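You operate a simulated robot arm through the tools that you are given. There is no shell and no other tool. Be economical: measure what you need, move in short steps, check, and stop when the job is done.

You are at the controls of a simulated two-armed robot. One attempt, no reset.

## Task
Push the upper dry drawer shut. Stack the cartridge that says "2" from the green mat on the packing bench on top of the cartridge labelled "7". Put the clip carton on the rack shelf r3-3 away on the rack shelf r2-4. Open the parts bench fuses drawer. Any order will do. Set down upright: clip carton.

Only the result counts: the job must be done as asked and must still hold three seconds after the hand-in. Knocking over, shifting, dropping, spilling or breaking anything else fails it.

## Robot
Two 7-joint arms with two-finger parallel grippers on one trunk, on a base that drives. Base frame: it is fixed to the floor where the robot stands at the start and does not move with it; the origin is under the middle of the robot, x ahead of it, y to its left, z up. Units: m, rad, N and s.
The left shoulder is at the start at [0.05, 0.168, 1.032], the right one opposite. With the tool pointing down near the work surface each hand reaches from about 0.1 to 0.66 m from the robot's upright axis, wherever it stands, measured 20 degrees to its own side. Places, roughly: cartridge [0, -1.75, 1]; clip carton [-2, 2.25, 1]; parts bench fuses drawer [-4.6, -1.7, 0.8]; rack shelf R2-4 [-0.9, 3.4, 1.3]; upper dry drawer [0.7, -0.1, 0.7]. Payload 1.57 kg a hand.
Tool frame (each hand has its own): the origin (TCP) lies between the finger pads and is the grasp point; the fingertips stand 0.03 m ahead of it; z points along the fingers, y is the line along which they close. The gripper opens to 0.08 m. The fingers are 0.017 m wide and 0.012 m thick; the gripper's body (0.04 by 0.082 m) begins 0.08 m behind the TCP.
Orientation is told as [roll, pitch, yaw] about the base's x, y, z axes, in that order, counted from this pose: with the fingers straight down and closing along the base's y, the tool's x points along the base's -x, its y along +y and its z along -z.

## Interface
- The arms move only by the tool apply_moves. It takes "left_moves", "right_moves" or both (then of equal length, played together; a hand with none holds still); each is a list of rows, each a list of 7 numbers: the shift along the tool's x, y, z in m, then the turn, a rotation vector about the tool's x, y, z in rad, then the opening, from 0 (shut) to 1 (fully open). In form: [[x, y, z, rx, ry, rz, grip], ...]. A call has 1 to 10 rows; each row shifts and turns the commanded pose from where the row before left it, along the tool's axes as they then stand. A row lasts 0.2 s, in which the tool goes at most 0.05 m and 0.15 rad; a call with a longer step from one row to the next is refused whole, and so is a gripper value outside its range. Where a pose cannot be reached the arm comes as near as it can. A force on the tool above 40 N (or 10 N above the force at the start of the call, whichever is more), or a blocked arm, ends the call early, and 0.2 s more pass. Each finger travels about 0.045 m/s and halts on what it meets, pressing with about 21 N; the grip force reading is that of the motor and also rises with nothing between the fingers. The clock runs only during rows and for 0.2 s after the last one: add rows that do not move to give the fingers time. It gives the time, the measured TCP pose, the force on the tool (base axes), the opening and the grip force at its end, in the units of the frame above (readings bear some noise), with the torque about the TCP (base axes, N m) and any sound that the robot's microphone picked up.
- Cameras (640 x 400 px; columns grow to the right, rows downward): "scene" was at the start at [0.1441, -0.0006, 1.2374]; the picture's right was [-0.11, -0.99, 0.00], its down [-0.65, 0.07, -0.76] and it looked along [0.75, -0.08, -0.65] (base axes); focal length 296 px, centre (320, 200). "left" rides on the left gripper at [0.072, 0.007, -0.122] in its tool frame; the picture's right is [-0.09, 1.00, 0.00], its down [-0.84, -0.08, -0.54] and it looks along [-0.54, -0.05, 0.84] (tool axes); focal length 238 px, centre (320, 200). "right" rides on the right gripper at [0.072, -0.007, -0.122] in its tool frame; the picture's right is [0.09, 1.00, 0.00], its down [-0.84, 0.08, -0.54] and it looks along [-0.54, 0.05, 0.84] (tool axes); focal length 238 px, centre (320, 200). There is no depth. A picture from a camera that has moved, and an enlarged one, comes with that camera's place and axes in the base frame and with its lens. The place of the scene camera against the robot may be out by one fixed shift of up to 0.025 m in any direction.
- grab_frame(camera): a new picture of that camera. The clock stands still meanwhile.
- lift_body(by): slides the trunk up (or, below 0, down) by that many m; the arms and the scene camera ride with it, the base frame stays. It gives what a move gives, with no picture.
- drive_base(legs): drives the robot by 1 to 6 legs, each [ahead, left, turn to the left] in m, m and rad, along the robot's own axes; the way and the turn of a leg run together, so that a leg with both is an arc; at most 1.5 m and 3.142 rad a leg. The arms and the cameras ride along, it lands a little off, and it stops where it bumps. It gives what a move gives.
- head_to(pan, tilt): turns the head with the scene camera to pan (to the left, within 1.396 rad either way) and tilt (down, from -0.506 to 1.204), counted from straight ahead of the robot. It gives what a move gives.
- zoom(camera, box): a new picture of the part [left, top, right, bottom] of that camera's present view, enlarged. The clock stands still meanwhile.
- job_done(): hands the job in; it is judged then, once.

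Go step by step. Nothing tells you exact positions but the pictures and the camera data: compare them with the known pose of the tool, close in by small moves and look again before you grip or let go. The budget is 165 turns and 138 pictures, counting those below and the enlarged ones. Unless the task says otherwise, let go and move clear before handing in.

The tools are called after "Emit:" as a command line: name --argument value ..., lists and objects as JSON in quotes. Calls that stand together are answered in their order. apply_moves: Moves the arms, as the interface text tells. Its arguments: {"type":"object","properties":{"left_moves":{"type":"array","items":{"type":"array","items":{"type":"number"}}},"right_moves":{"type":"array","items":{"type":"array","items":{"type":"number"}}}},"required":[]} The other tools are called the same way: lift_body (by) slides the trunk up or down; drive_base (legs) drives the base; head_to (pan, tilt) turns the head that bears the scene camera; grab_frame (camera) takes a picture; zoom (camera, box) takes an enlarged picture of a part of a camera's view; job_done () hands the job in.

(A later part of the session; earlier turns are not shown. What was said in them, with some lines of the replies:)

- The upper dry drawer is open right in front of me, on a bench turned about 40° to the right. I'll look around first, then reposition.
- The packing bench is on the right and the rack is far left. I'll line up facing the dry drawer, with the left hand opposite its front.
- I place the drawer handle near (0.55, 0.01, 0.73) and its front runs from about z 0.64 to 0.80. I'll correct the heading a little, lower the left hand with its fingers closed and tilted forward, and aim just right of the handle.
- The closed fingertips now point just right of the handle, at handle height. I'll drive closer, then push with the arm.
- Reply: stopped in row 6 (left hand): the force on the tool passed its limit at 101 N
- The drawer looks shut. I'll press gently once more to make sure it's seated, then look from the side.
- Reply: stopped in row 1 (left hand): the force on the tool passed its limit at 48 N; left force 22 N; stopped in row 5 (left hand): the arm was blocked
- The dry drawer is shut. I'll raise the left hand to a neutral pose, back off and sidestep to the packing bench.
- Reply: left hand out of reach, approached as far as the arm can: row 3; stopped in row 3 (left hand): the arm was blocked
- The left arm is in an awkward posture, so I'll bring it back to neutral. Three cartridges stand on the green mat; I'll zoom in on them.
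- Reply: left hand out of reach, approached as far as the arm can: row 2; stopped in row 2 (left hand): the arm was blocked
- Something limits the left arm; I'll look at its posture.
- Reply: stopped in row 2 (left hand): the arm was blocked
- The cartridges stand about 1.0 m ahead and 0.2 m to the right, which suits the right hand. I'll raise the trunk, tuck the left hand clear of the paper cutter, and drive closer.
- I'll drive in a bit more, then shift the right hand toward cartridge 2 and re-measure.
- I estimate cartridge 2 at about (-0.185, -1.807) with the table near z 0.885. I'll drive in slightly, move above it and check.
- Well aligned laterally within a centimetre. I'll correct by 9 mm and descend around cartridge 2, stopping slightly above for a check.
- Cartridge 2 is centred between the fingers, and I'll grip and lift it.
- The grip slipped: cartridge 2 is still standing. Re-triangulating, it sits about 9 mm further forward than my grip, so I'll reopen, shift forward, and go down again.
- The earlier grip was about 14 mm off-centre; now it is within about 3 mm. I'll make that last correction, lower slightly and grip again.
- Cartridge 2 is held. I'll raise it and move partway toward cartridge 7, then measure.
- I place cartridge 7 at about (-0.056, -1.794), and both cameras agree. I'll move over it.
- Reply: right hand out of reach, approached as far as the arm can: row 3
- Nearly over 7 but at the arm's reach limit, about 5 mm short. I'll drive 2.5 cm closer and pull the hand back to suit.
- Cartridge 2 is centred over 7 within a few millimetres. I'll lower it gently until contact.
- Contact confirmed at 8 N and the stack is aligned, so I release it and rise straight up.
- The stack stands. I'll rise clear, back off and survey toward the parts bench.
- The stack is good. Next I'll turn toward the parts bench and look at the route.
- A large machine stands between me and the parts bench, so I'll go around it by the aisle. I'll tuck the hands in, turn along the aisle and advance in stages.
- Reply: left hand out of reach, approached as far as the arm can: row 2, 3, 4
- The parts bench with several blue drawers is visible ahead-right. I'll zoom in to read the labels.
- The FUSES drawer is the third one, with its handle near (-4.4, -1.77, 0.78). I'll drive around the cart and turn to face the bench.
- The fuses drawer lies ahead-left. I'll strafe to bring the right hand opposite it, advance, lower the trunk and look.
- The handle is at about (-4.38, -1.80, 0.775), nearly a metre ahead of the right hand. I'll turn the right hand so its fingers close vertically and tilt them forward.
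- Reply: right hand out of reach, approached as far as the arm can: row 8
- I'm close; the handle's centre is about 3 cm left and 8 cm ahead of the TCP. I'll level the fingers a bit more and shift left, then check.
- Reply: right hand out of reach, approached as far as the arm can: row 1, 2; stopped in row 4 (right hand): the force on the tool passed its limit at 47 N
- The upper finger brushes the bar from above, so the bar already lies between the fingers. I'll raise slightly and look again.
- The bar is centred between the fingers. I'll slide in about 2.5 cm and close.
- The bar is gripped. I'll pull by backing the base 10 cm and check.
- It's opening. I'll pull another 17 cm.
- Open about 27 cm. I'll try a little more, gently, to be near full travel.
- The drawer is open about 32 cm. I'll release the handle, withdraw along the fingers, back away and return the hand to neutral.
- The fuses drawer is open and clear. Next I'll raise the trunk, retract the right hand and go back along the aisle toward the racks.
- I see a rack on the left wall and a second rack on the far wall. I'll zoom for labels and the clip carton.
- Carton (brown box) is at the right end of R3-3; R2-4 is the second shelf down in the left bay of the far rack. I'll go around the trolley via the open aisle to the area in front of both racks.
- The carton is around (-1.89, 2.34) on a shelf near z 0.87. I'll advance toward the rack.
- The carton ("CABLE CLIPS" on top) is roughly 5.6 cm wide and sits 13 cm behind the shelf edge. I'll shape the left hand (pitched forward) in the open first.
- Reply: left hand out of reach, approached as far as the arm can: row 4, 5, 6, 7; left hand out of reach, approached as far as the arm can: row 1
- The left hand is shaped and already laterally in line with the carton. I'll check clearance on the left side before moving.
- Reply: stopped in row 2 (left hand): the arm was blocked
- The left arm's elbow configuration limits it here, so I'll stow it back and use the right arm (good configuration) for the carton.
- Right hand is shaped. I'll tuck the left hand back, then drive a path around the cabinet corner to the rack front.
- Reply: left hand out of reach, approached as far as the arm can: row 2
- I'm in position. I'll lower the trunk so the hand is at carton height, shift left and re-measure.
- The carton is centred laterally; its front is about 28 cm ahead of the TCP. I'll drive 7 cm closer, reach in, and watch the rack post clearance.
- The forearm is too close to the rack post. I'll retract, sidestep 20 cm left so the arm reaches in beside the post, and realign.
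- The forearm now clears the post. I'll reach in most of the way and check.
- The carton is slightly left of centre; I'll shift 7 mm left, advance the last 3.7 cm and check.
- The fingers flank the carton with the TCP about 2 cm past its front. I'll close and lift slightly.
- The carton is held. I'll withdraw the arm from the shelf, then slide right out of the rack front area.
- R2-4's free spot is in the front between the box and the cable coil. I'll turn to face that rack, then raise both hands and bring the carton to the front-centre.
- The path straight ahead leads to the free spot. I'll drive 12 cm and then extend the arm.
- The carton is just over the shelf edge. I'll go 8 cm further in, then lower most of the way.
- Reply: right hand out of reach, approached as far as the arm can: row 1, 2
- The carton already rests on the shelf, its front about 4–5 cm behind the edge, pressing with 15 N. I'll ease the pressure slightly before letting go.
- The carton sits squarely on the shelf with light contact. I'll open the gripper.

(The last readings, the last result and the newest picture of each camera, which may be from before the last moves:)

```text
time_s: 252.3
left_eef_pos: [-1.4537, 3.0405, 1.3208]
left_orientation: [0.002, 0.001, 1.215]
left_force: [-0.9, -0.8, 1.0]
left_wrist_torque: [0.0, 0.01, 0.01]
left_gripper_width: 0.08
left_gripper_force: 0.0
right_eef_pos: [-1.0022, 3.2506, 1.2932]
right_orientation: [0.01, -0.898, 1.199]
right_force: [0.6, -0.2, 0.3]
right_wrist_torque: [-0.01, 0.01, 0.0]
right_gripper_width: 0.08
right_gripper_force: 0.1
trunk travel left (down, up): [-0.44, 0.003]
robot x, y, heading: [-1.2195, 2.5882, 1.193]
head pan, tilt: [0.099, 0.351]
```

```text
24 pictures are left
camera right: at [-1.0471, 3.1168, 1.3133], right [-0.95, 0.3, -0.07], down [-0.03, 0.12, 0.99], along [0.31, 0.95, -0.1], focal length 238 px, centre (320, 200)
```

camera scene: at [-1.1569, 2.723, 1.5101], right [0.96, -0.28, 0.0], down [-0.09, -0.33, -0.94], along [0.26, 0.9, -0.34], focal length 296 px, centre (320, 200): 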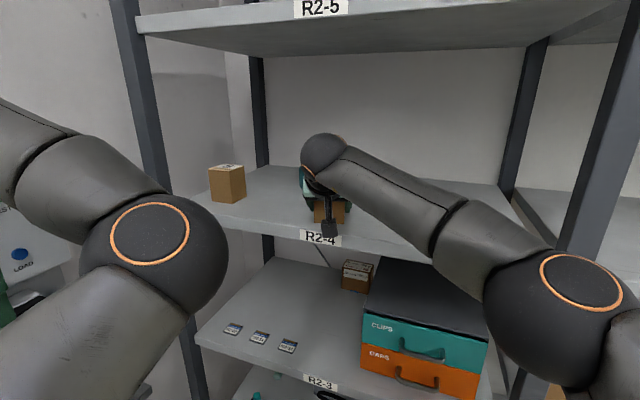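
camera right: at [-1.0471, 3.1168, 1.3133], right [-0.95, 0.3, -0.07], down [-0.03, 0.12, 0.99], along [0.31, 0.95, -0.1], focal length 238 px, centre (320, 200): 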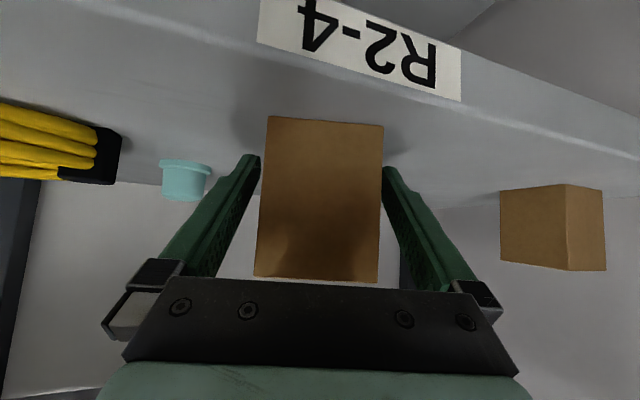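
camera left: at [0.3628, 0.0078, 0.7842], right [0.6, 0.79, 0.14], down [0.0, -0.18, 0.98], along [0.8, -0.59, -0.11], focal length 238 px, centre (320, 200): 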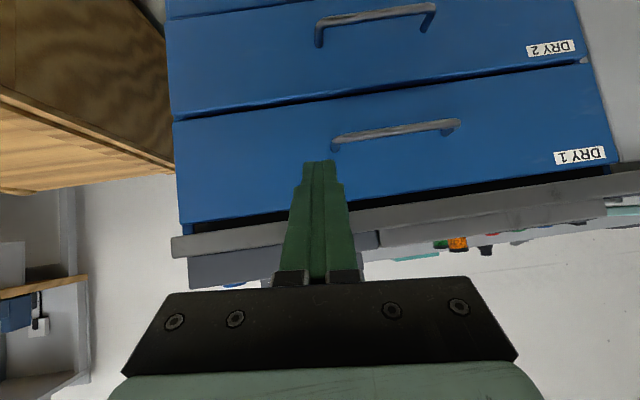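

Released and standing. I'll pull the hand straight back.

Emit:
apply_moves --right_moves '[[0.0249, 0, -0.0313, 0, 0, 0, 1], [0.0249, 0, -0.0313, 0, 0, 0, 1], [0.0249, 0, -0.0313, 0, 0, 0, 1], [0.0249, 0, -0.0313, 0, 0, 0, 1], [0.0249, 0, -0.0313, 0, 0, 0, 1]]'

Emit:
grab_frame --camera "right"

Emit:
grab_frame --camera "scene"

```text
time_s: 253.5
left_eef_pos: [-1.4538, 3.0403, 1.3199]
left_orientation: [0.001, -0.001, 1.215]
left_force: [-0.1, -0.3, 0.1]
left_wrist_torque: [0.0, 0.0, 0.0]
left_gripper_width: 0.0799
left_gripper_force: 0.0
right_eef_pos: [-1.0728, 3.065, 1.2922]
right_orientation: [0.011, -0.898, 1.196]
right_force: [-0.6, 0.0, 0.4]
right_wrist_torque: [-0.03, -0.01, 0.01]
right_gripper_width: 0.0796
right_gripper_force: 0.1
trunk travel left (down, up): [-0.44, 0.003]
robot x, y, heading: [-1.216, 2.5893, 1.196]
head pan, tilt: [0.099, 0.351]
```

```text
23 pictures are left
camera right: at [-1.1183, 2.9307, 1.3129], right [-0.95, 0.3, -0.07], down [-0.03, 0.12, 0.99], along [0.31, 0.95, -0.1], focal length 238 px, centre (320, 200)
```

right: 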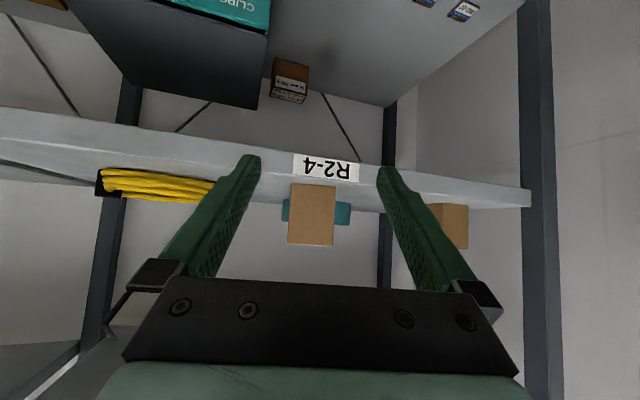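

```text
22 pictures are left
camera scene: at [-1.1566, 2.7246, 1.5098], right [0.96, -0.28, 0.0], down [-0.09, -0.33, -0.94], along [0.26, 0.9, -0.34], focal length 296 px, centre (320, 200)
```

scene: 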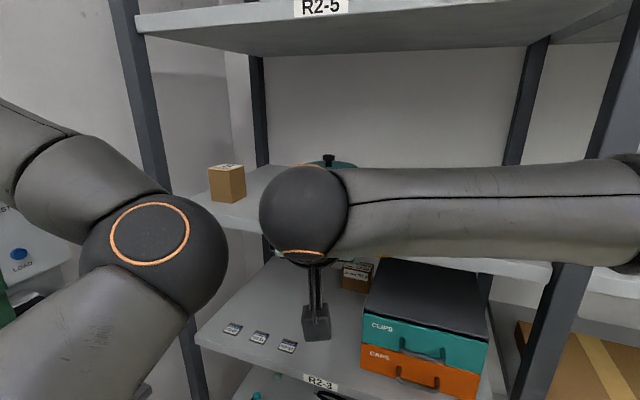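

Emit:
drive_base --legs '[[-0.25, 0, 0]]'

Emit:
grab_frame --camera "right"

Emit:
zoom --camera "right" --box '[220, 120, 460, 260]'

```text
time_s: 255.4
left_eef_pos: [-1.5444, 2.8111, 1.3198]
left_orientation: [0.003, -0.001, 1.213]
left_force: [0.5, -0.3, -0.6]
left_wrist_torque: [0.01, 0.01, 0.0]
left_gripper_width: 0.0799
left_gripper_force: 0.0
right_eef_pos: [-1.1647, 2.8343, 1.2932]
right_orientation: [0.008, -0.897, 1.195]
right_force: [0.0, -0.3, -0.1]
right_wrist_torque: [0.0, -0.01, -0.01]
right_gripper_width: 0.08
right_gripper_force: 0.1
trunk travel left (down, up): [-0.44, 0.003]
robot x, y, heading: [-1.3102, 2.3585, 1.184]
head pan, tilt: [0.099, 0.351]
```

```text
21 pictures are left
camera right: at [-1.2094, 2.6998, 1.3128], right [-0.95, 0.3, -0.07], down [-0.03, 0.12, 0.99], along [0.31, 0.95, -0.1], focal length 238 px, centre (320, 200)
```

right: 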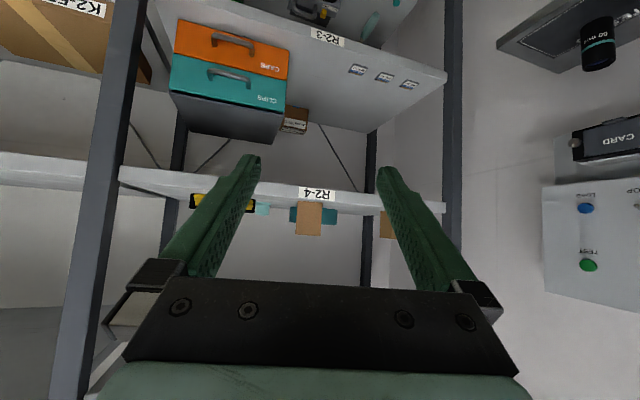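

```text
2.67 times, centred on (340, 190) of right
camera zoom: at [-1.2094, 2.6998, 1.3128], right [-0.95, 0.3, -0.07], down [-0.03, 0.12, 0.99], along [0.31, 0.95, -0.1], focal length 636 px, centre (267, 227)
```

zoom: 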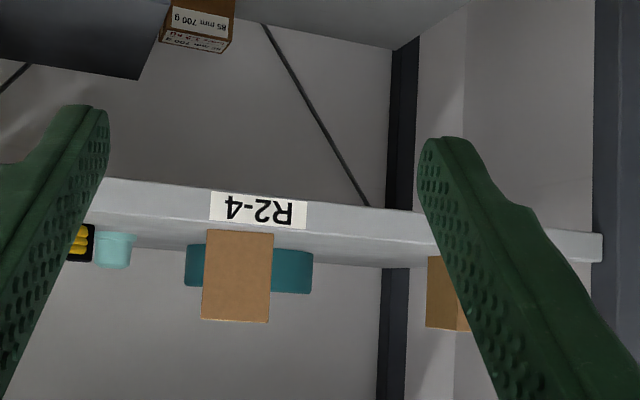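

All four parts are in place: the carton stands upright on R2-4, the dry drawer is shut, cartridge 2 is on 7, and the fuses drawer is open. Both hands are clear, so I'm handing in.

Emit:
job_done

```text
The job is handed in.
```

I handed the job in with all four parts done; I saw no sign of anything else being knocked or shifted.

- **Upper dry drawer:** it is shut. I pressed it a second time to make sure it was seated.
- **Cartridge "2":** it stands on top of "7" on the green mat. My first grip slipped before lifting it, but it stayed upright and the second grip held.
- **Fuses drawer:** it is open about 32 cm.
- **Clip carton:** it stands upright on R2-4, its front roughly 3–5 cm behind the shelf edge. The arm had reached its limit there.
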